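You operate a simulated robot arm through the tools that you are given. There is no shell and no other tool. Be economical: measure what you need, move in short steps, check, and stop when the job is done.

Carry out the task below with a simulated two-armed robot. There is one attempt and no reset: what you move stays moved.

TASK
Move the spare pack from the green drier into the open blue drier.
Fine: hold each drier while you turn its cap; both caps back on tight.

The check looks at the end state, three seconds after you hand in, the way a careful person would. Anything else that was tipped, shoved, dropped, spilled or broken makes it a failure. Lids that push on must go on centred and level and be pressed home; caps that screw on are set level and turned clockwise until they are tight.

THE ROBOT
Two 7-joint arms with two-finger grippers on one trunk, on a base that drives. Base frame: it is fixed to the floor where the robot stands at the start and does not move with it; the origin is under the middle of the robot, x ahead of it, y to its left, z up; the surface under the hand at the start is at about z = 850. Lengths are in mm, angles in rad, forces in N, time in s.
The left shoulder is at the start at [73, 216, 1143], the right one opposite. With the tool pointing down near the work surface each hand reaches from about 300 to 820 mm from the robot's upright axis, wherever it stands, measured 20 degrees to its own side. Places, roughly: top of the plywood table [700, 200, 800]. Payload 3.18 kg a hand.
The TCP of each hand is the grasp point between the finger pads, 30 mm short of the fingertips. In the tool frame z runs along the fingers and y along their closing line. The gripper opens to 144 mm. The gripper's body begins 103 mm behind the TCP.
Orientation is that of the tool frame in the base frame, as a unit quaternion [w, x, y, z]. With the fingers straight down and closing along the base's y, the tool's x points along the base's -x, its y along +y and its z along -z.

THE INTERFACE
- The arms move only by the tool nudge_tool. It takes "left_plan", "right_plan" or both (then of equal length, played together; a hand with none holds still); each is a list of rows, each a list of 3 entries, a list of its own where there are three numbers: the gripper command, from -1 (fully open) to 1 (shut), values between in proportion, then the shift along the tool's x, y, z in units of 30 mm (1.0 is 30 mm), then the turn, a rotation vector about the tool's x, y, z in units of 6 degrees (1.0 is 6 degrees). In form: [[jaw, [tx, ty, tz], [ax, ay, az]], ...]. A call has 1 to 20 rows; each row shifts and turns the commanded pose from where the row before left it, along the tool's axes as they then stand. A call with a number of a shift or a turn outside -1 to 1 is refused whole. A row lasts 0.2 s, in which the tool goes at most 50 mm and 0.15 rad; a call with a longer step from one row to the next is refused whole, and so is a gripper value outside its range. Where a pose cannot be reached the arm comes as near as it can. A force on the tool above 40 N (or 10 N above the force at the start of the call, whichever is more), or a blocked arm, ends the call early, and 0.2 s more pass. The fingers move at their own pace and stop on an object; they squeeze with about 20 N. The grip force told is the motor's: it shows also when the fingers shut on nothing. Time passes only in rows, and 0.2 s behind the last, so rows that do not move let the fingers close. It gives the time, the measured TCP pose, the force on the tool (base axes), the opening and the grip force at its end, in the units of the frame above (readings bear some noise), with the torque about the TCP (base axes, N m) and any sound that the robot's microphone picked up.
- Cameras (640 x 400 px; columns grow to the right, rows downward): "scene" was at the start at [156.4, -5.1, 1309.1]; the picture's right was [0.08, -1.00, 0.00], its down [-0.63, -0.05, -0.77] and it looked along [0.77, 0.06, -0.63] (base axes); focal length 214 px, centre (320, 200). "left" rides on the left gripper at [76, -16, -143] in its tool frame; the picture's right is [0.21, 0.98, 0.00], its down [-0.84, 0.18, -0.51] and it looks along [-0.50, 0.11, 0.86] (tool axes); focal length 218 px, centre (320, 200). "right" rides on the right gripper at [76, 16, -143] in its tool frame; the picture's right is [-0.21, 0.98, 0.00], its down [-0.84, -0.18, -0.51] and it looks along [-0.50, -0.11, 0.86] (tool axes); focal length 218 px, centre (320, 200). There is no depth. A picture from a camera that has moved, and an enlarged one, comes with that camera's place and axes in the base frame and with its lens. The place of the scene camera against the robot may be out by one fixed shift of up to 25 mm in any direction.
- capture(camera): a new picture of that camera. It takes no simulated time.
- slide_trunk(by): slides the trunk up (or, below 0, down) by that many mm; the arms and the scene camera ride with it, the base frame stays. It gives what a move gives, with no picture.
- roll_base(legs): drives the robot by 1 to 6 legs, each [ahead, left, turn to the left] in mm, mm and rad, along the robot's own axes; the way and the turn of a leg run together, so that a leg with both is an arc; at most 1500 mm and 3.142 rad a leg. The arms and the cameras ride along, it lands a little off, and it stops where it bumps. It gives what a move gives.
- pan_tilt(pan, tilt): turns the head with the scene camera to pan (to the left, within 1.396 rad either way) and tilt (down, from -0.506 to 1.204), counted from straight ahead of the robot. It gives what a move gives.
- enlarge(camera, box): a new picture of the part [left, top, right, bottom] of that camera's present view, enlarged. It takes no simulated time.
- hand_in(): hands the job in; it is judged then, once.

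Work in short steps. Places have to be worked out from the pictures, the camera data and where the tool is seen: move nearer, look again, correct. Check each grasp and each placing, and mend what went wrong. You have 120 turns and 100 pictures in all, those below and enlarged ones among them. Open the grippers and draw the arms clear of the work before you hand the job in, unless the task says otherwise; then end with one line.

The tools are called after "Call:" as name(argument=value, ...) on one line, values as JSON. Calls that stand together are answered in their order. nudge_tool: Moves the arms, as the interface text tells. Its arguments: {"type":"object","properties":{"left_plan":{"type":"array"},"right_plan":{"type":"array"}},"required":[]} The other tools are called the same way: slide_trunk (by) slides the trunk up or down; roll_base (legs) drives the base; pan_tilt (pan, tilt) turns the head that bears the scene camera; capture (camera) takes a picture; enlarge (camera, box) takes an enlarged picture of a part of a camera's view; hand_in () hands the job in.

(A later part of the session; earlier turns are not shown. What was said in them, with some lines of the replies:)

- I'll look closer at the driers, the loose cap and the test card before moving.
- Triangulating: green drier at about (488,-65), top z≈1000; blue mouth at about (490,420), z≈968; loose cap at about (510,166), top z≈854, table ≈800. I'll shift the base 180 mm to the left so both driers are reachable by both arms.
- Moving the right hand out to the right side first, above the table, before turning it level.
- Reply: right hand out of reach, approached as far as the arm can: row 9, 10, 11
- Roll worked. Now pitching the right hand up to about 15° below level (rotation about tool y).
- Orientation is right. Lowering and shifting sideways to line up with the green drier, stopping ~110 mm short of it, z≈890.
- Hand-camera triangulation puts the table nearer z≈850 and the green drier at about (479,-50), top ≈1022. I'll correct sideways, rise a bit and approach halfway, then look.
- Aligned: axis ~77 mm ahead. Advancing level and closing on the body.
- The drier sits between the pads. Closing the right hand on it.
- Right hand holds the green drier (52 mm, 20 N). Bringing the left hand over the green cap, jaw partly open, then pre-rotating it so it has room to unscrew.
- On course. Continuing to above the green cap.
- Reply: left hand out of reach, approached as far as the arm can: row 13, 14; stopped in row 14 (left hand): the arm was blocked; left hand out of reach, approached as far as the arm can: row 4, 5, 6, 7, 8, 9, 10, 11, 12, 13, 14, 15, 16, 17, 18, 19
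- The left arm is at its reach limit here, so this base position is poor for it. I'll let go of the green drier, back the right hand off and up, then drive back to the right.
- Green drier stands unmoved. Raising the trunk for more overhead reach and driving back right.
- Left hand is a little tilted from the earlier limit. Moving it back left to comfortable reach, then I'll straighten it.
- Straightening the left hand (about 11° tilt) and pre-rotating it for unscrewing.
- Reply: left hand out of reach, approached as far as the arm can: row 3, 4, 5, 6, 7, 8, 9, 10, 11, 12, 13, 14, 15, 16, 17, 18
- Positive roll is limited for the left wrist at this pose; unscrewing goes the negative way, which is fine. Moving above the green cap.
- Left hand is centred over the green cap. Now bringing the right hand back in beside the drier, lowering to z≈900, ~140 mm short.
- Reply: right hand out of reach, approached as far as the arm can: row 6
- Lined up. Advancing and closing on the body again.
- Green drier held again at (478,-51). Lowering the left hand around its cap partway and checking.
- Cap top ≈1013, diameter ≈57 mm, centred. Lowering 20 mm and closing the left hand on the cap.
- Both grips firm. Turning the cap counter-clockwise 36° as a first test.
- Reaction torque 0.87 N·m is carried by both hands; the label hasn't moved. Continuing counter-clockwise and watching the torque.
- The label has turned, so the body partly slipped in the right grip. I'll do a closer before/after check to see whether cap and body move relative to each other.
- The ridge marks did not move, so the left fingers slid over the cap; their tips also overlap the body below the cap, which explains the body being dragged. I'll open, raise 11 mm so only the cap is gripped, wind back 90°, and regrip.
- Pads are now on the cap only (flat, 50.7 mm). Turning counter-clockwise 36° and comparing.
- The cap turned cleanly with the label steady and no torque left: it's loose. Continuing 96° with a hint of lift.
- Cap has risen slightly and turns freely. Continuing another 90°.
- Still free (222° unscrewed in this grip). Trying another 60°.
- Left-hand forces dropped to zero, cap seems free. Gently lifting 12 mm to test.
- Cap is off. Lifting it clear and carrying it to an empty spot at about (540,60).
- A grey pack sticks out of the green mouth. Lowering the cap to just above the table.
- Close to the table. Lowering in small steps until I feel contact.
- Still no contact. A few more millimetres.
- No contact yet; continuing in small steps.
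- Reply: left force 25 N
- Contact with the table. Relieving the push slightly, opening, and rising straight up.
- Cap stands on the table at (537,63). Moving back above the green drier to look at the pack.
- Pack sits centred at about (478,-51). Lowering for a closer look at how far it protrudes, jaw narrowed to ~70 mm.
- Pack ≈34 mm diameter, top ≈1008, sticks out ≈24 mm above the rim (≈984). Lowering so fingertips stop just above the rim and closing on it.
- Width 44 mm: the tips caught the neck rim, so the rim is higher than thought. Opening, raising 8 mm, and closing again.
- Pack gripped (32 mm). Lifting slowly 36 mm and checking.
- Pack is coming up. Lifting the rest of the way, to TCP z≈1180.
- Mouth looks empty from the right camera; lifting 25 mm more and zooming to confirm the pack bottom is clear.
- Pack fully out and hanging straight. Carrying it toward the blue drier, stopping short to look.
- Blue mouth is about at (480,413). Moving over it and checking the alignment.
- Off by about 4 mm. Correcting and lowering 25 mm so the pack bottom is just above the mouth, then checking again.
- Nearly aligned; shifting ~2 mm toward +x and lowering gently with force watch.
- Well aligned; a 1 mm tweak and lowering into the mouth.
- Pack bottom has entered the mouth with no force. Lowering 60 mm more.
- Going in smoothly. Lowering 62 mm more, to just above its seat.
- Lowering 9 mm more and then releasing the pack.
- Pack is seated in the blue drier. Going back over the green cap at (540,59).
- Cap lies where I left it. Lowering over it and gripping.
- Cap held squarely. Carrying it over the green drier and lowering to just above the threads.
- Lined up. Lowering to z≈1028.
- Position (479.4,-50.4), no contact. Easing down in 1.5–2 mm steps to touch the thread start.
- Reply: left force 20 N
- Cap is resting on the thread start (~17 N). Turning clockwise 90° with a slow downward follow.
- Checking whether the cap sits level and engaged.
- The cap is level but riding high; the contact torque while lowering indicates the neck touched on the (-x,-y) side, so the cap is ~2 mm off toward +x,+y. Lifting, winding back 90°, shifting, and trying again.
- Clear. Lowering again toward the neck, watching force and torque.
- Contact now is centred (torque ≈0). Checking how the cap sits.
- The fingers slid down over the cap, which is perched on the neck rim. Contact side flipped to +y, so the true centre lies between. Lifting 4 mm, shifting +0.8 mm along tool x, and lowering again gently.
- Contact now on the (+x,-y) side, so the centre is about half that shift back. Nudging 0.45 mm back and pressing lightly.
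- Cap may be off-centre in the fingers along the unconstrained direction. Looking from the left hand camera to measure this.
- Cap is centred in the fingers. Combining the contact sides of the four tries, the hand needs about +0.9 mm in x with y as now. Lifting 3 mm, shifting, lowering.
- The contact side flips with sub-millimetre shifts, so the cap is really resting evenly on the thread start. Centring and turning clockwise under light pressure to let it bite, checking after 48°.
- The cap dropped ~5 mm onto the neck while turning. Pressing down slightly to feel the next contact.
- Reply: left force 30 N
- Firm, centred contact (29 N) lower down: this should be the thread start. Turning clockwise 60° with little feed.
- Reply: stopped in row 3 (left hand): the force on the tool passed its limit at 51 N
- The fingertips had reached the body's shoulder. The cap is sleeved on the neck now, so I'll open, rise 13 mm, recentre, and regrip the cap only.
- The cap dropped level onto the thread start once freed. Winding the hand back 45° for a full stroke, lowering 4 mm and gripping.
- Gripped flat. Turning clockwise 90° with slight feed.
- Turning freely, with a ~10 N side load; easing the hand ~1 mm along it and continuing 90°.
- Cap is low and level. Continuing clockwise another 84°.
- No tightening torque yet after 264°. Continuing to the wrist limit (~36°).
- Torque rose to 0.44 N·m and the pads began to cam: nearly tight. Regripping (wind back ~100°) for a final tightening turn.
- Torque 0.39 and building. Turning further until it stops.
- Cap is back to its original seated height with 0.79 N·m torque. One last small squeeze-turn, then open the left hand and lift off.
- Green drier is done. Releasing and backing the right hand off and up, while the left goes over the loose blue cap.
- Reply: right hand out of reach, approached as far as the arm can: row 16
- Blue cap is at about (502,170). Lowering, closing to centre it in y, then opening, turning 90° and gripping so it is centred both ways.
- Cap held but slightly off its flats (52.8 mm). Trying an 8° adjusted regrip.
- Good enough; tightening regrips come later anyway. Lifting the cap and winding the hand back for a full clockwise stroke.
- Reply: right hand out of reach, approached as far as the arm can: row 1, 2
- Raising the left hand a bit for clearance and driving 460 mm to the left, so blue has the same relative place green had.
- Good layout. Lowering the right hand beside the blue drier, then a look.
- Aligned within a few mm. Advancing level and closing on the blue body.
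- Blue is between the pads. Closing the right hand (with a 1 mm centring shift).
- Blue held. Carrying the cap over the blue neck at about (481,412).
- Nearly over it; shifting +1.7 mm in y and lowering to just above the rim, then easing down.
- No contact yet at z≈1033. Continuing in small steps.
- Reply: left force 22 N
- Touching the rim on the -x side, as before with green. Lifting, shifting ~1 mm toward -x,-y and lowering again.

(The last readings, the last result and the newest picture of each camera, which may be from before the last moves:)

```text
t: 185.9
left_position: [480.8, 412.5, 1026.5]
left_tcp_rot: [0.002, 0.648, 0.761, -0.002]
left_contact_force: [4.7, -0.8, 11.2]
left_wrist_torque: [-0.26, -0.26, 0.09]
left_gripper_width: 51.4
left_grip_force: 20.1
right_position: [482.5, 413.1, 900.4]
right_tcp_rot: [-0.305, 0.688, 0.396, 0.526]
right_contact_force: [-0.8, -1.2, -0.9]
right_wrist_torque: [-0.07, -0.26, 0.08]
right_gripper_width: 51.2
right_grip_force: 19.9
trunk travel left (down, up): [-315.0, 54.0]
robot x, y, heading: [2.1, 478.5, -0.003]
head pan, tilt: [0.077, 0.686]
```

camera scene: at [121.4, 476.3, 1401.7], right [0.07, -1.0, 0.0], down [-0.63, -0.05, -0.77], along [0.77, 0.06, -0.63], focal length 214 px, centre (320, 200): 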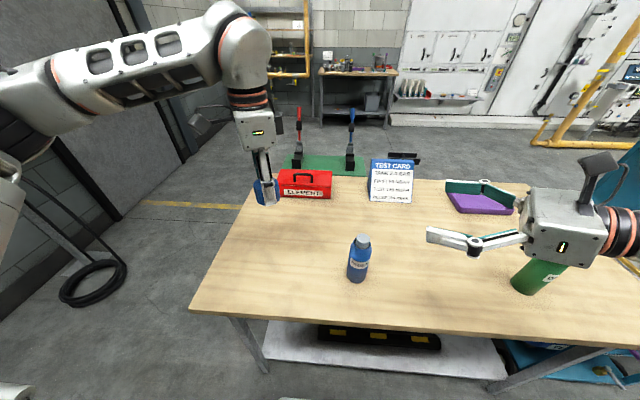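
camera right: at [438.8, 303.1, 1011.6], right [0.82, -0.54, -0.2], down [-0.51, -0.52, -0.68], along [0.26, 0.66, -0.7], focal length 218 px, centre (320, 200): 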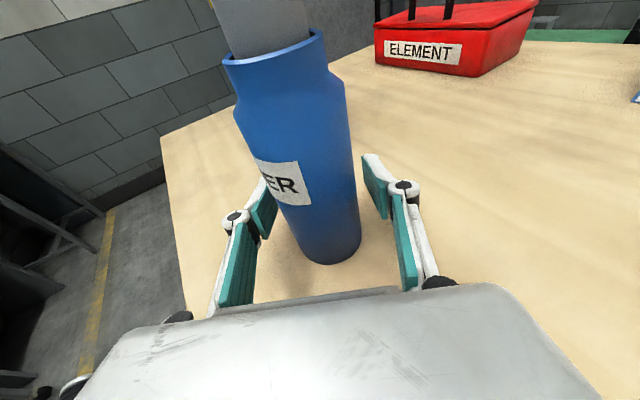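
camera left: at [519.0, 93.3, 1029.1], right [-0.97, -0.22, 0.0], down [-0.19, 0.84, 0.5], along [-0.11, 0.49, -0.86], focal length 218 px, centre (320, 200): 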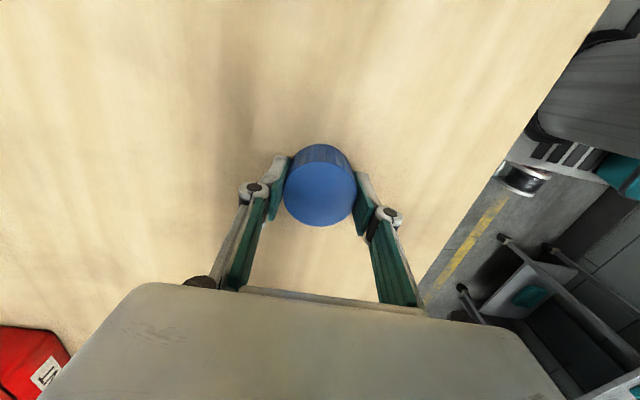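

Contact wandering around the rim: nearly centred. A small -y shift while turning under light pressure.

Call:
nudge_tool(left_plan=[[1, [-0.021, 0.003, 0], [0, 0, 0.5]], [1, [0, 0, 0.01], [0, 0, 0.7]], [1, [0, 0, 0.01], [0, 0, 0.7]], [1, [0, 0, 0.01], [0, 0, 0.7]], [1, [0, 0, 0.01], [0, 0, 0.7]], [1, [0, 0, 0.01], [0, 0, 0.7]], [1, [0, 0, 0.01], [0, 0, 0.7]]])

Call:
enlarge(camera="right", box=[160, 0, 400, 150])

```text
t: 187.5
left_position: [481.7, 411.7, 1025.0]
left_tcp_rot: [0.003, 0.814, 0.581, 0.0]
left_contact_force: [3.4, 2.4, 19.5]
left_wrist_torque: [-0.22, -0.19, 0.11]
left_gripper_width: 51.7
left_grip_force: 20.2
right_position: [481.9, 413.5, 900.7]
right_tcp_rot: [-0.304, 0.688, 0.396, 0.526]
right_contact_force: [2.9, -6.2, 1.0]
right_wrist_torque: [0.22, -0.07, 0.01]
right_gripper_width: 50.5
right_grip_force: 19.7
trunk travel left (down, up): [-315.0, 54.0]
robot x, y, heading: [0.9, 481.7, 0.0]
head pan, tilt: [0.077, 0.686]
```

```text
2.67 times, centred on (280, 75) of right
camera zoom: at [437.2, 303.1, 1011.6], right [0.82, -0.54, -0.2], down [-0.51, -0.52, -0.68], along [0.26, 0.66, -0.7], focal length 582 px, centre (427, 533)
```

zoom: 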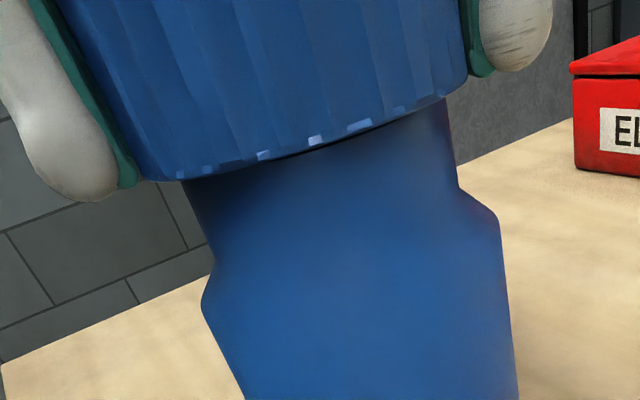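

The picture shows the cap overhanging more on the left, agreeing with the torque: it must move about (+0.8,-1.5) mm. Lifting 2 mm, shifting, lowering.

Call:
nudge_tool(left_plan=[[1, [0, 0, -0.1], [0, 0, 0]], [1, [-0.039, 0.041, 0], [0, 0, 0]], [1, [0, 0, 0.08], [0, 0, 0]], [1, [0, 0, 0.05], [0, 0, 0]]])

Call:
nudge_tool(left_plan=[[1, [0, 0, 0.03], [0, 0, 0.5]], [1, [0, 0, 0.03], [0, 0, 0.5]], [1, [0, 0, 0.02], [0, 0, 0.5]]])

```text
t: 188.5
left_position: [479.5, 410.7, 1024.1]
left_tcp_rot: [0.004, 0.815, 0.579, -0.002]
left_contact_force: [-2.1, -0.4, 19.2]
left_wrist_torque: [-0.31, -0.02, -0.02]
left_gripper_width: 51.3
left_grip_force: 20.3
right_position: [482.4, 413.3, 900.2]
right_tcp_rot: [-0.304, 0.689, 0.396, 0.526]
right_contact_force: [6.9, -1.6, 0.8]
right_wrist_torque: [-0.2, 0.24, 0.14]
right_gripper_width: 50.5
right_grip_force: 20.1
trunk travel left (down, up): [-315.0, 54.0]
robot x, y, heading: [0.2, 482.1, -0.003]
head pan, tilt: [0.077, 0.686]
```

```text
t: 189.3
left_position: [480.0, 411.3, 1020.2]
left_tcp_rot: [0.004, 0.858, 0.514, 0.0]
left_contact_force: [2.3, 3.5, 17.1]
left_wrist_torque: [-0.15, 0.0, 0.05]
left_gripper_width: 50.8
left_grip_force: 20.2
right_position: [482.3, 415.3, 900.0]
right_tcp_rot: [-0.304, 0.688, 0.396, 0.527]
right_contact_force: [2.7, -4.1, 0.7]
right_wrist_torque: [0.0, -0.32, 0.08]
right_gripper_width: 50.5
right_grip_force: 20.1
trunk travel left (down, up): [-315.0, 54.0]
robot x, y, heading: [0.8, 481.0, -0.002]
head pan, tilt: [0.077, 0.686]
```

Still resting on the -y side. Shifting another 1.4 mm toward -y.

Call:
nudge_tool(left_plan=[[1, [0, 0, -0.1], [0, 0, 0]], [1, [-0.036, 0.031, 0], [0, 0, 0]], [1, [0, 0, 0.08], [0, 0, 0]], [1, [0, 0, 0.02], [0, 0, 0]]])

Call:
enlarge(camera="right", box=[160, 0, 400, 150])

```text
t: 190.3
left_position: [480.5, 409.4, 1020.4]
left_tcp_rot: [0.002, 0.858, 0.514, -0.002]
left_contact_force: [-1.7, 1.0, 2.7]
left_wrist_torque: [-0.02, 0.08, -0.05]
left_gripper_width: 50.8
left_grip_force: 20.4
right_position: [482.6, 412.3, 900.2]
right_tcp_rot: [-0.304, 0.689, 0.394, 0.527]
right_contact_force: [1.8, -2.6, 5.0]
right_wrist_torque: [-0.28, 0.1, 0.09]
right_gripper_width: 50.3
right_grip_force: 20.3
trunk travel left (down, up): [-315.0, 54.0]
robot x, y, heading: [0.1, 478.5, -0.002]
head pan, tilt: [0.077, 0.686]
```

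```text
2.67 times, centred on (280, 75) of right
camera zoom: at [437.2, 303.3, 1011.5], right [0.82, -0.54, -0.2], down [-0.51, -0.52, -0.68], along [0.26, 0.66, -0.7], focal length 582 px, centre (427, 533)
```

zoom: 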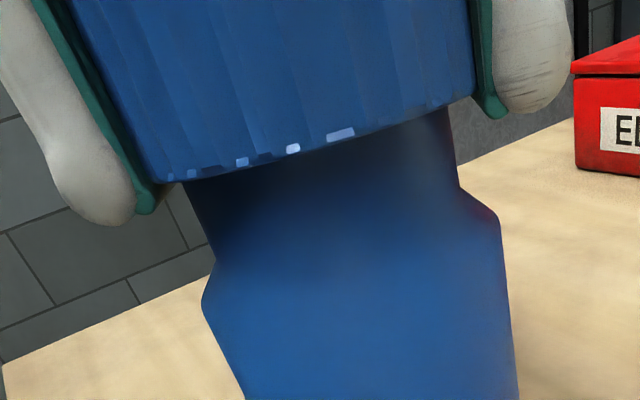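

Now centred (even overhang) and the force fell to 2.7 N. Lowering with a slight turn.

Call:
nudge_tool(left_plan=[[1, [0, 0, 0.04], [0, 0, 0.3]], [1, [0, 0, 0.04], [0, 0, 0.3]], [1, [0, 0, 0.04], [0, 0, 0.3]]])

Call:
nudge_tool(left_plan=[[1, [0, 0, 0.04], [0, 0, 0.3]], [1, [0, 0, 0.04], [0, 0, 0.3]]])

```text
t: 191.1
left_position: [481.7, 407.9, 1015.7]
left_tcp_rot: [0.003, 0.881, 0.474, 0.0]
left_contact_force: [-0.2, 0.2, -0.3]
left_wrist_torque: [0.03, 0.04, -0.01]
left_gripper_width: 51.0
left_grip_force: 20.3
right_position: [482.2, 412.2, 900.5]
right_tcp_rot: [-0.304, 0.688, 0.396, 0.526]
right_contact_force: [0.5, -1.7, 3.9]
right_wrist_torque: [-0.35, 0.07, 0.04]
right_gripper_width: 50.5
right_grip_force: 20.3
trunk travel left (down, up): [-315.0, 54.0]
robot x, y, heading: [2.5, 481.4, -0.006]
head pan, tilt: [0.077, 0.686]
```

```text
t: 191.7
left_position: [480.7, 409.2, 1014.4]
left_tcp_rot: [0.003, 0.895, 0.445, -0.001]
left_contact_force: [0.0, 0.6, -0.5]
left_wrist_torque: [0.03, 0.0, -0.03]
left_gripper_width: 51.1
left_grip_force: 20.1
right_position: [482.5, 413.3, 900.7]
right_tcp_rot: [-0.305, 0.688, 0.396, 0.526]
right_contact_force: [0.1, -0.8, 4.6]
right_wrist_torque: [-0.28, 0.03, 0.03]
right_gripper_width: 50.6
right_grip_force: 19.9
trunk travel left (down, up): [-315.0, 54.0]
robot x, y, heading: [2.1, 485.5, -0.004]
head pan, tilt: [0.077, 0.686]
```

Sliding on freely. A little further, then open so it settles on the thread, rise and wind back for the full stroke.

Call:
nudge_tool(left_plan=[[1, [0, 0, 0.05], [0, 0, 0]], [1, [0, 0, 0.05], [0, 0, 0]], [0.3, [0, 0, 0], [0, 0, 0]], [0, [0, 0, 0], [0, 0, 0]], [0, [0, 0, -0.17], [0, 0, 0]]])

Call:
enlarge(camera="right", box=[160, 0, 400, 150])

```text
t: 192.9
left_position: [481.4, 409.5, 1016.4]
left_tcp_rot: [0.002, 0.895, 0.445, -0.002]
left_contact_force: [-1.0, 0.5, -0.1]
left_wrist_torque: [-0.01, -0.01, 0.0]
left_gripper_width: 72.0
left_grip_force: 0.1
right_position: [483.1, 412.9, 900.1]
right_tcp_rot: [-0.305, 0.688, 0.396, 0.525]
right_contact_force: [-0.6, -0.1, 5.0]
right_wrist_torque: [-0.17, -0.07, 0.04]
right_gripper_width: 50.3
right_grip_force: 20.1
trunk travel left (down, up): [-315.0, 54.0]
robot x, y, heading: [2.9, 479.5, 0.002]
head pan, tilt: [0.077, 0.686]
```

```text
2.67 times, centred on (280, 75) of right
camera zoom: at [437.2, 303.4, 1011.5], right [0.82, -0.54, -0.2], down [-0.51, -0.52, -0.68], along [0.26, 0.66, -0.7], focal length 582 px, centre (427, 533)
```

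zoom: 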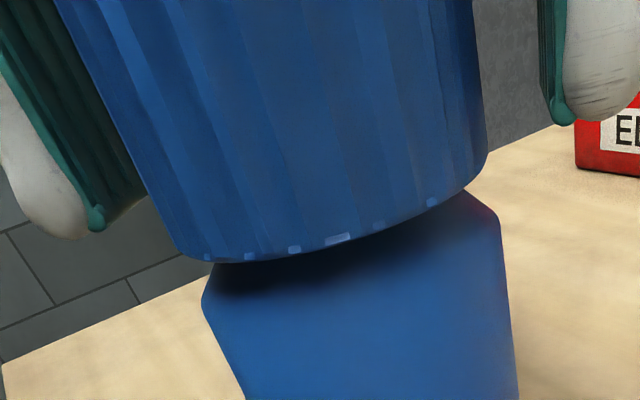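

The cap dropped level onto the thread start. Recentring 2 mm, winding back 48°, and gripping.

Call:
nudge_tool(left_plan=[[0, [0, 0.065, 0], [0, 0, 0]], [0, [0, 0, 0], [0, 0, -1]], [0, [0, 0, 0], [0, 0, -1]], [0, [0, 0, 0], [0, 0, -1]], [0, [0, 0, 0], [0, 0, -1]], [0, [0, 0, 0], [0, 0, -1]], [0, [0, 0, 0], [0, 0, -1]], [0, [0, 0, 0], [0, 0, -1]], [0, [0, 0, 0], [0, 0, -0.5]], [0.5, [0, 0, 0], [0, 0, 0]], [1, [0, 0, 0], [0, 0, 0]], [1, [0, 0, 0], [0, 0, 0]]])

Call:
nudge_tool(left_plan=[[1, [0, 0, 0.003], [0, 0, 1]], [1, [0, 0, 0.003], [0, 0, 1]], [1, [0, 0, 0.003], [0, 0, 1]], [1, [0, 0, 0.003], [0, 0, 1]], [1, [0, 0, 0.003], [0, 0, 1]], [1, [0, 0, 0.003], [0, 0, 1]], [1, [0, 0, 0.003], [0, 0, 1]], [1, [0, 0, 0.003], [0, 0, 1]], [1, [0, 0, 0.003], [0, 0, 1]], [1, [0, 0, 0.003], [0, 0, 1]]])

```text
t: 195.5
left_position: [481.1, 408.2, 1017.4]
left_tcp_rot: [0.0, 0.657, 0.754, -0.003]
left_contact_force: [-12.8, -1.4, 4.6]
left_wrist_torque: [0.09, 0.77, 0.02]
left_gripper_width: 51.4
left_grip_force: 20.1
right_position: [483.1, 413.2, 900.7]
right_tcp_rot: [-0.303, 0.689, 0.395, 0.526]
right_contact_force: [11.5, 4.4, -0.5]
right_wrist_torque: [0.0, 0.44, 0.12]
right_gripper_width: 50.3
right_grip_force: 20.3
trunk travel left (down, up): [-315.0, 54.0]
robot x, y, heading: [-0.5, 482.3, 0.001]
head pan, tilt: [0.077, 0.686]
```

```text
t: 197.7
left_position: [482.1, 408.5, 1016.0]
left_tcp_rot: [0.002, 0.946, 0.323, -0.001]
left_contact_force: [-15.9, 2.1, 7.9]
left_wrist_torque: [0.35, 0.75, 0.01]
left_gripper_width: 51.3
left_grip_force: 19.9
right_position: [483.3, 412.2, 900.7]
right_tcp_rot: [-0.305, 0.688, 0.396, 0.527]
right_contact_force: [19.4, -0.4, 0.8]
right_wrist_torque: [-0.11, 0.65, 0.09]
right_gripper_width: 50.6
right_grip_force: 19.9
trunk travel left (down, up): [-315.0, 54.0]
robot x, y, heading: [-3.6, 483.5, -0.002]
head pan, tilt: [0.077, 0.686]
```

Turning freely; a 16 N side load shows the hand is ~1.7 mm too far +x. Correcting and continuing.

Call:
nudge_tool(left_plan=[[1, [-0.041, -0.04, 0], [0, 0, 0]], [1, [0, 0, 0.003], [0, 0, 1]], [1, [0, 0, 0.003], [0, 0, 1]], [1, [0, 0, 0.003], [0, 0, 1]], [1, [0, 0, 0.003], [0, 0, 1]], [1, [0, 0, 0.003], [0, 0, 1]], [1, [0, 0, 0.003], [0, 0, 1]], [1, [0, 0, 0.003], [0, 0, 1]], [1, [0, 0, 0.003], [0, 0, 1]], [1, [0, 0, 0.003], [0, 0, 1]], [1, [0, 0, 0.003], [0, 0, 1]], [1, [0, 0, 0.003], [0, 0, 1]], [1, [0, 0, 0.003], [0, 0, 1]]])

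```text
t: 200.5
left_position: [480.8, 408.6, 1013.6]
left_tcp_rot: [0.003, 0.956, -0.295, 0.001]
left_contact_force: [-1.0, -0.8, 1.7]
left_wrist_torque: [-0.18, -0.06, 0.0]
left_gripper_width: 51.2
left_grip_force: 20.1
right_position: [482.1, 413.7, 901.6]
right_tcp_rot: [-0.305, 0.688, 0.395, 0.527]
right_contact_force: [1.6, -3.3, 3.9]
right_wrist_torque: [-0.02, -0.18, -0.09]
right_gripper_width: 50.4
right_grip_force: 19.9
trunk travel left (down, up): [-315.0, 54.0]
robot x, y, heading: [0.3, 482.1, -0.004]
head pan, tilt: [0.077, 0.686]
```

Side load gone. Continuing clockwise 108°.

Call:
nudge_tool(left_plan=[[1, [0, 0, 0.002], [0, 0, 1]], [1, [0, 0, 0.002], [0, 0, 1]], [1, [0, 0, 0.002], [0, 0, 1]], [1, [0, 0, 0.002], [0, 0, 1]], [1, [0, 0, 0.002], [0, 0, 1]], [1, [0, 0, 0.002], [0, 0, 1]], [1, [0, 0, 0.002], [0, 0, 1]], [1, [0, 0, 0.002], [0, 0, 1]], [1, [0, 0, 0.002], [0, 0, 1]], [1, [0, 0, 0.002], [0, 0, 1]], [1, [0, 0, 0.002], [0, 0, 1]], [1, [0, 0, 0.002], [0, 0, 1]], [1, [0, 0, 0.002], [0, 0, 1]], [1, [0, 0, 0.002], [0, 0, 1]], [1, [0, 0, 0.002], [0, 0, 1]], [1, [0, 0, 0.002], [0, 0, 1]], [1, [0, 0, 0.002], [0, 0, 1]], [1, [0, 0, 0.002], [0, 0, 1]]])

```text
t: 204.3
left_position: [481.5, 409.6, 1012.6]
left_tcp_rot: [0.0, -0.324, 0.946, -0.002]
left_contact_force: [-8.9, -2.2, 9.8]
left_wrist_torque: [0.09, 0.51, 0.01]
left_gripper_width: 50.8
left_grip_force: 20.0
right_position: [483.1, 412.8, 900.3]
right_tcp_rot: [-0.304, 0.688, 0.396, 0.527]
right_contact_force: [8.9, 4.6, -0.8]
right_wrist_torque: [-0.06, 0.24, 0.07]
right_gripper_width: 50.2
right_grip_force: 19.9
trunk travel left (down, up): [-315.0, 54.0]
robot x, y, heading: [4.1, 480.9, -0.001]
head pan, tilt: [0.077, 0.686]
```

Easing a small side load and continuing 48° to the wrist limit.

Call:
nudge_tool(left_plan=[[1, [0.021, 0.016, 0], [0, 0, 0]], [1, [0, 0, 0.002], [0, 0, 1]], [1, [0, 0, 0.002], [0, 0, 1]], [1, [0, 0, 0.002], [0, 0, 1]], [1, [0, 0, 0.002], [0, 0, 1]], [1, [0, 0, 0.002], [0, 0, 1]], [1, [0, 0, 0.002], [0, 0, 1]], [1, [0, 0, 0.002], [0, 0, 1]], [1, [0, 0, 0.002], [0, 0, 1]]])

```text
t: 206.3
left_position: [480.3, 407.5, 1011.8]
left_tcp_rot: [0.0, 0.089, 0.996, -0.002]
left_contact_force: [-1.9, 5.8, 0.0]
left_wrist_torque: [0.19, 0.04, 0.5]
left_gripper_width: 53.1
left_grip_force: 20.5
right_position: [482.6, 413.4, 899.8]
right_tcp_rot: [-0.304, 0.688, 0.395, 0.527]
right_contact_force: [1.0, -4.5, 2.0]
right_wrist_torque: [0.4, 0.05, -0.52]
right_gripper_width: 50.6
right_grip_force: 20.4
trunk travel left (down, up): [-315.0, 54.0]
robot x, y, heading: [0.6, 482.1, -0.002]
head pan, tilt: [0.077, 0.686]
```

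Torque 0.5 N·m and starting to cam, as with green. Regripping (back 54°) and tightening.

Call:
nudge_tool(left_plan=[[0.3, [0, 0, 0], [0, 0, 0]], [0, [0, 0, -0.08], [0, 0, 0]], [0, [0, 0, 0], [0, 0, -1]], [0, [0, 0, 0], [0, 0, -1]], [0, [0, 0, 0], [0, 0, -1]], [0, [0, 0, 0], [0, 0, -1]], [0, [0, 0, 0], [0, 0, -1]], [0, [0, 0, 0], [0, 0, -1]], [0, [0, 0, 0], [0, 0, -1]], [0, [0, 0, 0], [0, 0, -1]], [0, [0, 0, 0], [0, 0, -1]], [0.3, [0, 0, 0], [0, 0, 0]], [1, [0, 0, 0], [0, 0, 0]], [1, [0, 0, 0], [0, 0, 0]]])

Call:
nudge_tool(left_plan=[[1, [0, 0, 0], [0, 0, 0.5]], [1, [0, 0, 0], [0, 0, 0.5]], [1, [0, 0, 0], [0, 0, 0.5]], [1, [0, 0, 0], [0, 0, 0.5]], [1, [0, 0, 0], [0, 0, 0.5]], [1, [0, 0, 0], [0, 0, 0.5]], [1, [0, 0, 0], [0, 0, 0.5]], [1, [0, 0, 0], [0, 0, 0.5]]])

Call:
nudge_tool(left_plan=[[1, [0, 0, 0], [0, 0, 0.5]], [1, [0, 0, 0], [0, 0, 0.5]], [1, [0, 0, 0], [0, 0, 0.5]], [1, [0, 0, 0], [0, 0, 0.5]]])

```text
t: 209.3
left_position: [480.3, 408.2, 1015.0]
left_tcp_rot: [-0.001, -0.374, 0.928, -0.003]
left_contact_force: [-2.5, 5.2, 1.5]
left_wrist_torque: [0.23, 0.09, 0.03]
left_gripper_width: 52.6
left_grip_force: 20.4
right_position: [482.7, 412.2, 900.2]
right_tcp_rot: [-0.303, 0.689, 0.395, 0.527]
right_contact_force: [1.2, -4.0, 1.8]
right_wrist_torque: [0.25, 0.14, 0.02]
right_gripper_width: 50.4
right_grip_force: 20.1
trunk travel left (down, up): [-315.0, 54.0]
robot x, y, heading: [2.6, 483.2, -0.002]
head pan, tilt: [0.077, 0.686]
```

```text
t: 211.1
left_position: [480.4, 408.6, 1013.6]
left_tcp_rot: [0.0, -0.173, 0.985, -0.003]
left_contact_force: [-3.0, 4.7, 1.7]
left_wrist_torque: [0.37, 0.44, 0.38]
left_gripper_width: 51.3
left_grip_force: 20.3
right_position: [482.4, 413.5, 900.3]
right_tcp_rot: [-0.304, 0.688, 0.396, 0.527]
right_contact_force: [3.2, -4.4, 0.4]
right_wrist_torque: [0.06, -0.13, -0.36]
right_gripper_width: 50.7
right_grip_force: 19.9
trunk travel left (down, up): [-315.0, 54.0]
robot x, y, heading: [1.9, 478.6, 0.001]
head pan, tilt: [0.077, 0.686]
```

```text
t: 212.1
left_position: [479.4, 409.2, 1013.7]
left_tcp_rot: [0.001, -0.069, 0.998, -0.002]
left_contact_force: [-2.2, 3.1, 1.0]
left_wrist_torque: [0.35, 0.37, 0.64]
left_gripper_width: 51.2
left_grip_force: 19.9
right_position: [482.2, 413.2, 899.7]
right_tcp_rot: [-0.305, 0.688, 0.396, 0.526]
right_contact_force: [3.6, -1.8, 0.3]
right_wrist_torque: [-0.12, -0.19, -0.59]
right_gripper_width: 50.4
right_grip_force: 20.7
trunk travel left (down, up): [-315.0, 54.0]
robot x, y, heading: [1.0, 480.6, -0.002]
head pan, tilt: [0.077, 0.686]
```

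Torque 0.64 and rising. One more 18° and a look.

Call:
nudge_tool(left_plan=[[1, [0, 0, 0], [0, 0, 0.5]], [1, [0, 0, 0], [0, 0, 0.5]], [1, [0, 0, 0], [0, 0, 0.5]]])

Call:
nudge_tool(left_plan=[[1, [0, 0, 0], [0, 0, 0.5]], [1, [0, 0, 0], [0, 0, 0.5]]])

Call:
capture(camera="right")

```text
t: 212.9
left_position: [480.5, 408.0, 1013.7]
left_tcp_rot: [0.001, 0.01, 1.0, -0.003]
left_contact_force: [-3.1, 6.0, 0.0]
left_wrist_torque: [0.19, 0.1, 0.66]
left_gripper_width: 52.5
left_grip_force: 19.9
right_position: [482.7, 412.4, 900.3]
right_tcp_rot: [-0.305, 0.688, 0.395, 0.526]
right_contact_force: [3.2, -5.4, 0.4]
right_wrist_torque: [0.35, 0.06, -0.63]
right_gripper_width: 50.5
right_grip_force: 20.3
trunk travel left (down, up): [-315.0, 54.0]
robot x, y, heading: [1.4, 481.0, -0.002]
head pan, tilt: [0.077, 0.686]
```

```text
t: 213.5
left_position: [480.7, 408.7, 1015.0]
left_tcp_rot: [0.0, 0.062, 0.998, -0.003]
left_contact_force: [-3.2, 8.3, 0.1]
left_wrist_torque: [0.28, 0.08, 0.61]
left_gripper_width: 52.7
left_grip_force: 20.0
right_position: [483.0, 413.9, 899.2]
right_tcp_rot: [-0.304, 0.688, 0.396, 0.526]
right_contact_force: [4.1, -7.3, 1.6]
right_wrist_torque: [0.53, 0.11, -0.5]
right_gripper_width: 50.5
right_grip_force: 20.6
trunk travel left (down, up): [-315.0, 54.0]
robot x, y, heading: [1.1, 481.8, -0.003]
head pan, tilt: [0.077, 0.686]
```

```text
6 pictures are left
camera right: at [437.5, 303.2, 1011.4], right [0.82, -0.54, -0.2], down [-0.51, -0.52, -0.68], along [0.26, 0.66, -0.7], focal length 218 px, centre (320, 200)
```

right: 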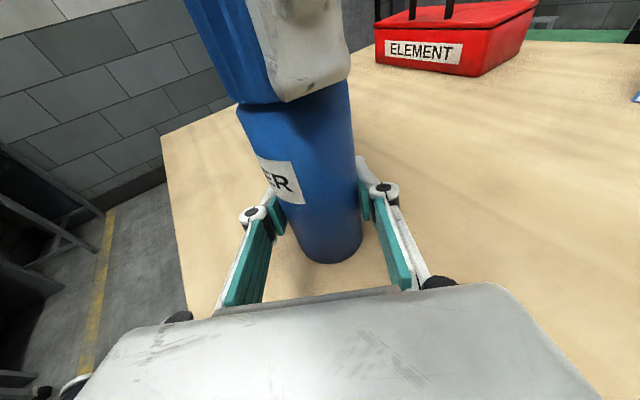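

Seated. One more tightening stroke to be sure it's as tight as the green one (with a small side-load correction).

Call:
nudge_tool(left_plan=[[0.3, [0, 0, 0], [0, 0, 0]], [0, [0.01, 0.03, 0], [0, 0, 0]], [0, [0, 0, 0], [0, 0, -1]], [0, [0, 0, 0], [0, 0, -1]], [0, [0, 0, 0], [0, 0, -1]], [0, [0, 0, 0], [0, 0, -1]], [0, [0, 0, 0], [0, 0, -1]], [0, [0, 0, 0], [0, 0, -1]], [0, [0, 0, 0], [0, 0, -1]], [0.3, [0, 0, 0], [0, 0, -1]], [1, [0, 0, 0], [0, 0, 0]], [1, [0, 0, 0], [0, 0, 0]], [1, [0, 0, 0], [0, 0, 0.5]], [1, [0, 0, 0], [0, 0, 0.5]], [1, [0, 0, 0], [0, 0, 0.5]], [1, [0, 0, 0], [0, 0, 0.5]], [1, [0, 0, 0], [0, 0, 0.5]]])

Call:
nudge_tool(left_plan=[[1, [0, 0, 0], [0, 0, 0.5]], [1, [0, 0, 0], [0, 0, 0.5]], [1, [0, 0, 0], [0, 0, 0.5]]])

Call:
nudge_tool(left_plan=[[1, [0, 0, 0], [0, 0, 0.5]], [1, [0, 0, 0], [0, 0, 0.5]], [1, [0, 0, 0], [0, 0, 0.5]]])

```text
t: 217.1
left_position: [480.7, 408.8, 1013.9]
left_tcp_rot: [-0.001, -0.223, 0.975, -0.003]
left_contact_force: [2.6, -1.0, 1.2]
left_wrist_torque: [-0.04, -0.08, 0.32]
left_gripper_width: 52.0
left_grip_force: 20.0
right_position: [482.2, 412.9, 900.2]
right_tcp_rot: [-0.304, 0.689, 0.396, 0.525]
right_contact_force: [-2.3, 1.0, -0.7]
right_wrist_torque: [-0.12, -0.27, -0.31]
right_gripper_width: 50.5
right_grip_force: 20.0
trunk travel left (down, up): [-315.0, 54.0]
robot x, y, heading: [1.4, 482.5, -0.006]
head pan, tilt: [0.077, 0.686]
```

```text
t: 217.9
left_position: [480.2, 409.7, 1013.3]
left_tcp_rot: [0.0, -0.146, 0.989, -0.003]
left_contact_force: [1.7, -2.0, -0.3]
left_wrist_torque: [0.06, 0.05, 0.5]
left_gripper_width: 50.6
left_grip_force: 19.8
right_position: [482.7, 413.8, 900.2]
right_tcp_rot: [-0.306, 0.688, 0.397, 0.525]
right_contact_force: [-3.2, 2.3, -0.3]
right_wrist_torque: [-0.37, -0.23, -0.56]
right_gripper_width: 50.3
right_grip_force: 19.6
trunk travel left (down, up): [-315.0, 54.0]
robot x, y, heading: [-1.8, 479.6, -0.01]
head pan, tilt: [0.077, 0.686]
```

```text
t: 218.7
left_position: [480.9, 409.3, 1013.2]
left_tcp_rot: [0.0, -0.068, 0.998, -0.003]
left_contact_force: [2.8, -3.7, 1.0]
left_wrist_torque: [0.03, 0.05, 0.7]
left_gripper_width: 51.0
left_grip_force: 20.2
right_position: [483.7, 413.7, 900.1]
right_tcp_rot: [-0.305, 0.689, 0.396, 0.526]
right_contact_force: [-3.9, 3.6, 0.6]
right_wrist_torque: [-0.39, -0.29, -0.65]
right_gripper_width: 50.5
right_grip_force: 20.1
trunk travel left (down, up): [-315.0, 54.0]
robot x, y, heading: [-3.3, 484.7, 0.005]
head pan, tilt: [0.077, 0.686]
```

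Same stop angle as the last stroke: the cap no longer turns, 0.70 N·m. Final 5°, then open the left and lift off; then release and withdraw the right.

Call:
nudge_tool(left_plan=[[1, [0, 0, 0], [0, 0, 0.4]], [1, [0, 0, 0], [0, 0, 0.4]]])

Call:
nudge_tool(left_plan=[[0.3, [0, 0, 0], [0, 0, -0.3]], [0, [0, 0, 0], [0, 0, 0]], [-0.3, [0, 0, 0], [0, 0, 0]], [-0.3, [0, 0, -1], [0, 0, 0]], [-0.3, [0, 0, -1], [0, 0, 0]], [-0.3, [0, 0, -1], [0, 0, 0]], [-1, [0, 0, -1], [0, 0, 0]], [-1, [0.3, 1, 0], [0, 0, 0]], [-1, [0.3, 1, 0], [0, 0, 0]], [-1, [0.3, 1, 0], [0, 0, 0]], [-1, [0.3, 1, 0], [0, 0, 0]], [-1, [0.3, 1, 0], [0, 0, 0]]])

Call:
nudge_tool(right_plan=[[0.3, [0, 0, 0], [0, 0, 0]], [-0.3, [0, 0, 0], [0, 0, 0]], [-1, [0, 0, 0], [0, 0, 0]], [-1, [0, 0, 0], [0, 0, 0]], [-1, [-0.2, 0, -0.8], [0, 0, 0]], [-1, [-0.2, 0, -0.8], [0, 0, 0]], [-1, [-0.25, 0, -0.95], [0, 0, 0]], [-1, [-0.25, 0, -0.95], [0, 0, 0]], [-1, [-0.25, 0, -0.95], [0, 0, 0]], [-1, [0.967, 0, -0.258], [0, 0, 0]], [-1, [0.967, 0, -0.258], [0, 0, 0]], [-1, [0.967, 0, -0.258], [0, 0, 0]], [-1, [0.967, 0, -0.258], [0, 0, 0]], [-1, [0.967, 0, -0.258], [0, 0, 0]], [-1, [0.967, 0, -0.258], [0, 0, 0]]])

Call:
capture(camera="scene")

```text
t: 219.3
left_position: [480.3, 409.3, 1013.3]
left_tcp_rot: [0.0, -0.027, 1.0, -0.003]
left_contact_force: [3.6, -5.3, 0.4]
left_wrist_torque: [-0.21, -0.14, 0.76]
left_gripper_width: 51.9
left_grip_force: 19.6
right_position: [482.5, 413.0, 900.3]
right_tcp_rot: [-0.305, 0.689, 0.395, 0.526]
right_contact_force: [-3.2, 4.8, -1.0]
right_wrist_torque: [-0.38, -0.24, -0.79]
right_gripper_width: 50.6
right_grip_force: 20.2
trunk travel left (down, up): [-315.0, 54.0]
robot x, y, heading: [-0.6, 479.2, -0.004]
head pan, tilt: [0.077, 0.686]
```

```text
t: 221.9
left_position: [423.4, 557.0, 1133.4]
left_tcp_rot: [0.0, -0.042, 0.999, -0.003]
left_contact_force: [0.2, 0.3, 0.4]
left_wrist_torque: [-0.03, 0.0, 0.0]
left_gripper_width: 144.0
left_grip_force: 0.1
right_position: [483.1, 414.4, 900.4]
right_tcp_rot: [-0.304, 0.689, 0.396, 0.526]
right_contact_force: [0.1, 1.0, 0.7]
right_wrist_torque: [0.25, -0.06, 0.06]
right_gripper_width: 50.5
right_grip_force: 20.2
trunk travel left (down, up): [-315.0, 54.0]
robot x, y, heading: [1.6, 482.7, -0.003]
head pan, tilt: [0.077, 0.686]
```

```text
t: 225.1
left_position: [422.1, 556.1, 1132.4]
left_tcp_rot: [0.0, -0.042, 0.999, -0.002]
left_contact_force: [0.5, -0.1, -0.5]
left_wrist_torque: [0.01, -0.04, -0.01]
left_gripper_width: 144.1
left_grip_force: 0.2
right_position: [413.1, 295.0, 1081.2]
right_tcp_rot: [-0.305, 0.689, 0.396, 0.526]
right_contact_force: [0.5, -0.1, 0.5]
right_wrist_torque: [-0.02, 0.0, 0.03]
right_gripper_width: 143.9
right_grip_force: 0.1
trunk travel left (down, up): [-315.0, 54.0]
robot x, y, heading: [4.6, 482.1, 0.002]
head pan, tilt: [0.077, 0.686]
```

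```text
5 pictures are left
camera scene: at [121.1, 476.4, 1401.7], right [0.07, -1.0, 0.0], down [-0.63, -0.05, -0.77], along [0.77, 0.06, -0.63], focal length 214 px, centre (320, 200)
```

scene: 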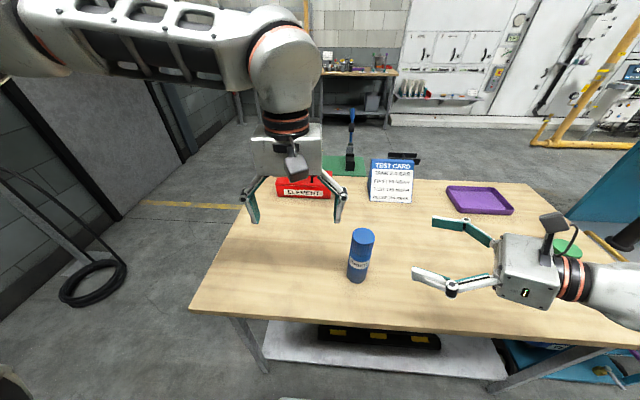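

Blue stands capped and upright. A last zoom on both driers.

Call:
enlarge(camera="scene", box=[330, 210, 400, 300])

Call:
nudge_tool(right_plan=[[-1, [0.967, 0, -0.258], [0, 0, 0]], [-1, [0.9, 0, -0.5], [0, 0, 0]]])

Call:
capture(camera="left")

```text
4.44 times, centred on (365, 255) of scene
camera zoom: at [121.1, 476.4, 1401.7], right [0.07, -1.0, 0.0], down [-0.63, -0.05, -0.77], along [0.77, 0.06, -0.63], focal length 953 px, centre (120, -44)
```

zoom: 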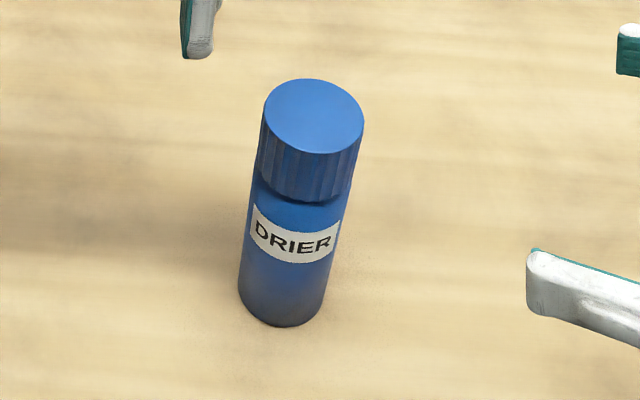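

```text
t: 225.7
left_position: [423.1, 556.4, 1133.7]
left_tcp_rot: [0.0, -0.043, 0.999, -0.003]
left_contact_force: [-1.6, 0.1, 0.0]
left_wrist_torque: [-0.01, -0.07, -0.01]
left_gripper_width: 144.1
left_grip_force: 0.1
right_position: [420.1, 282.5, 1139.7]
right_tcp_rot: [-0.306, 0.687, 0.397, 0.525]
right_contact_force: [0.1, 0.9, 0.4]
right_wrist_torque: [0.01, 0.03, 0.02]
right_gripper_width: 144.0
right_grip_force: 0.0
right hand out of reach, approached as far as the arm can: row 1, 2
trunk travel left (down, up): [-315.0, 54.0]
robot x, y, heading: [0.5, 485.1, -0.002]
head pan, tilt: [0.077, 0.686]
```

```text
3 pictures are left
camera left: at [346.6, 534.3, 1276.3], right [-0.29, 0.96, -0.01], down [0.82, 0.25, 0.51], along [0.49, 0.14, -0.86], focal length 218 px, centre (320, 200)
```

left: 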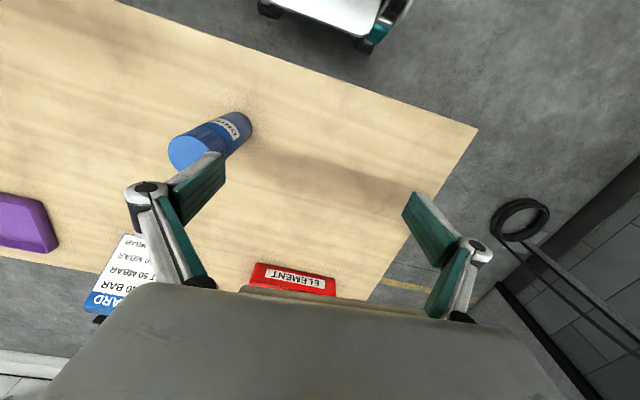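

Both driers are upright with level, tight caps, and both hands are open and clear. Handing in.

Call:
hand_in()

```text
The job is handed in.
```

The spare pack is now in the blue drier, and both caps are screwed on tight, each turned while I held its drier. Both hands are open and clear.
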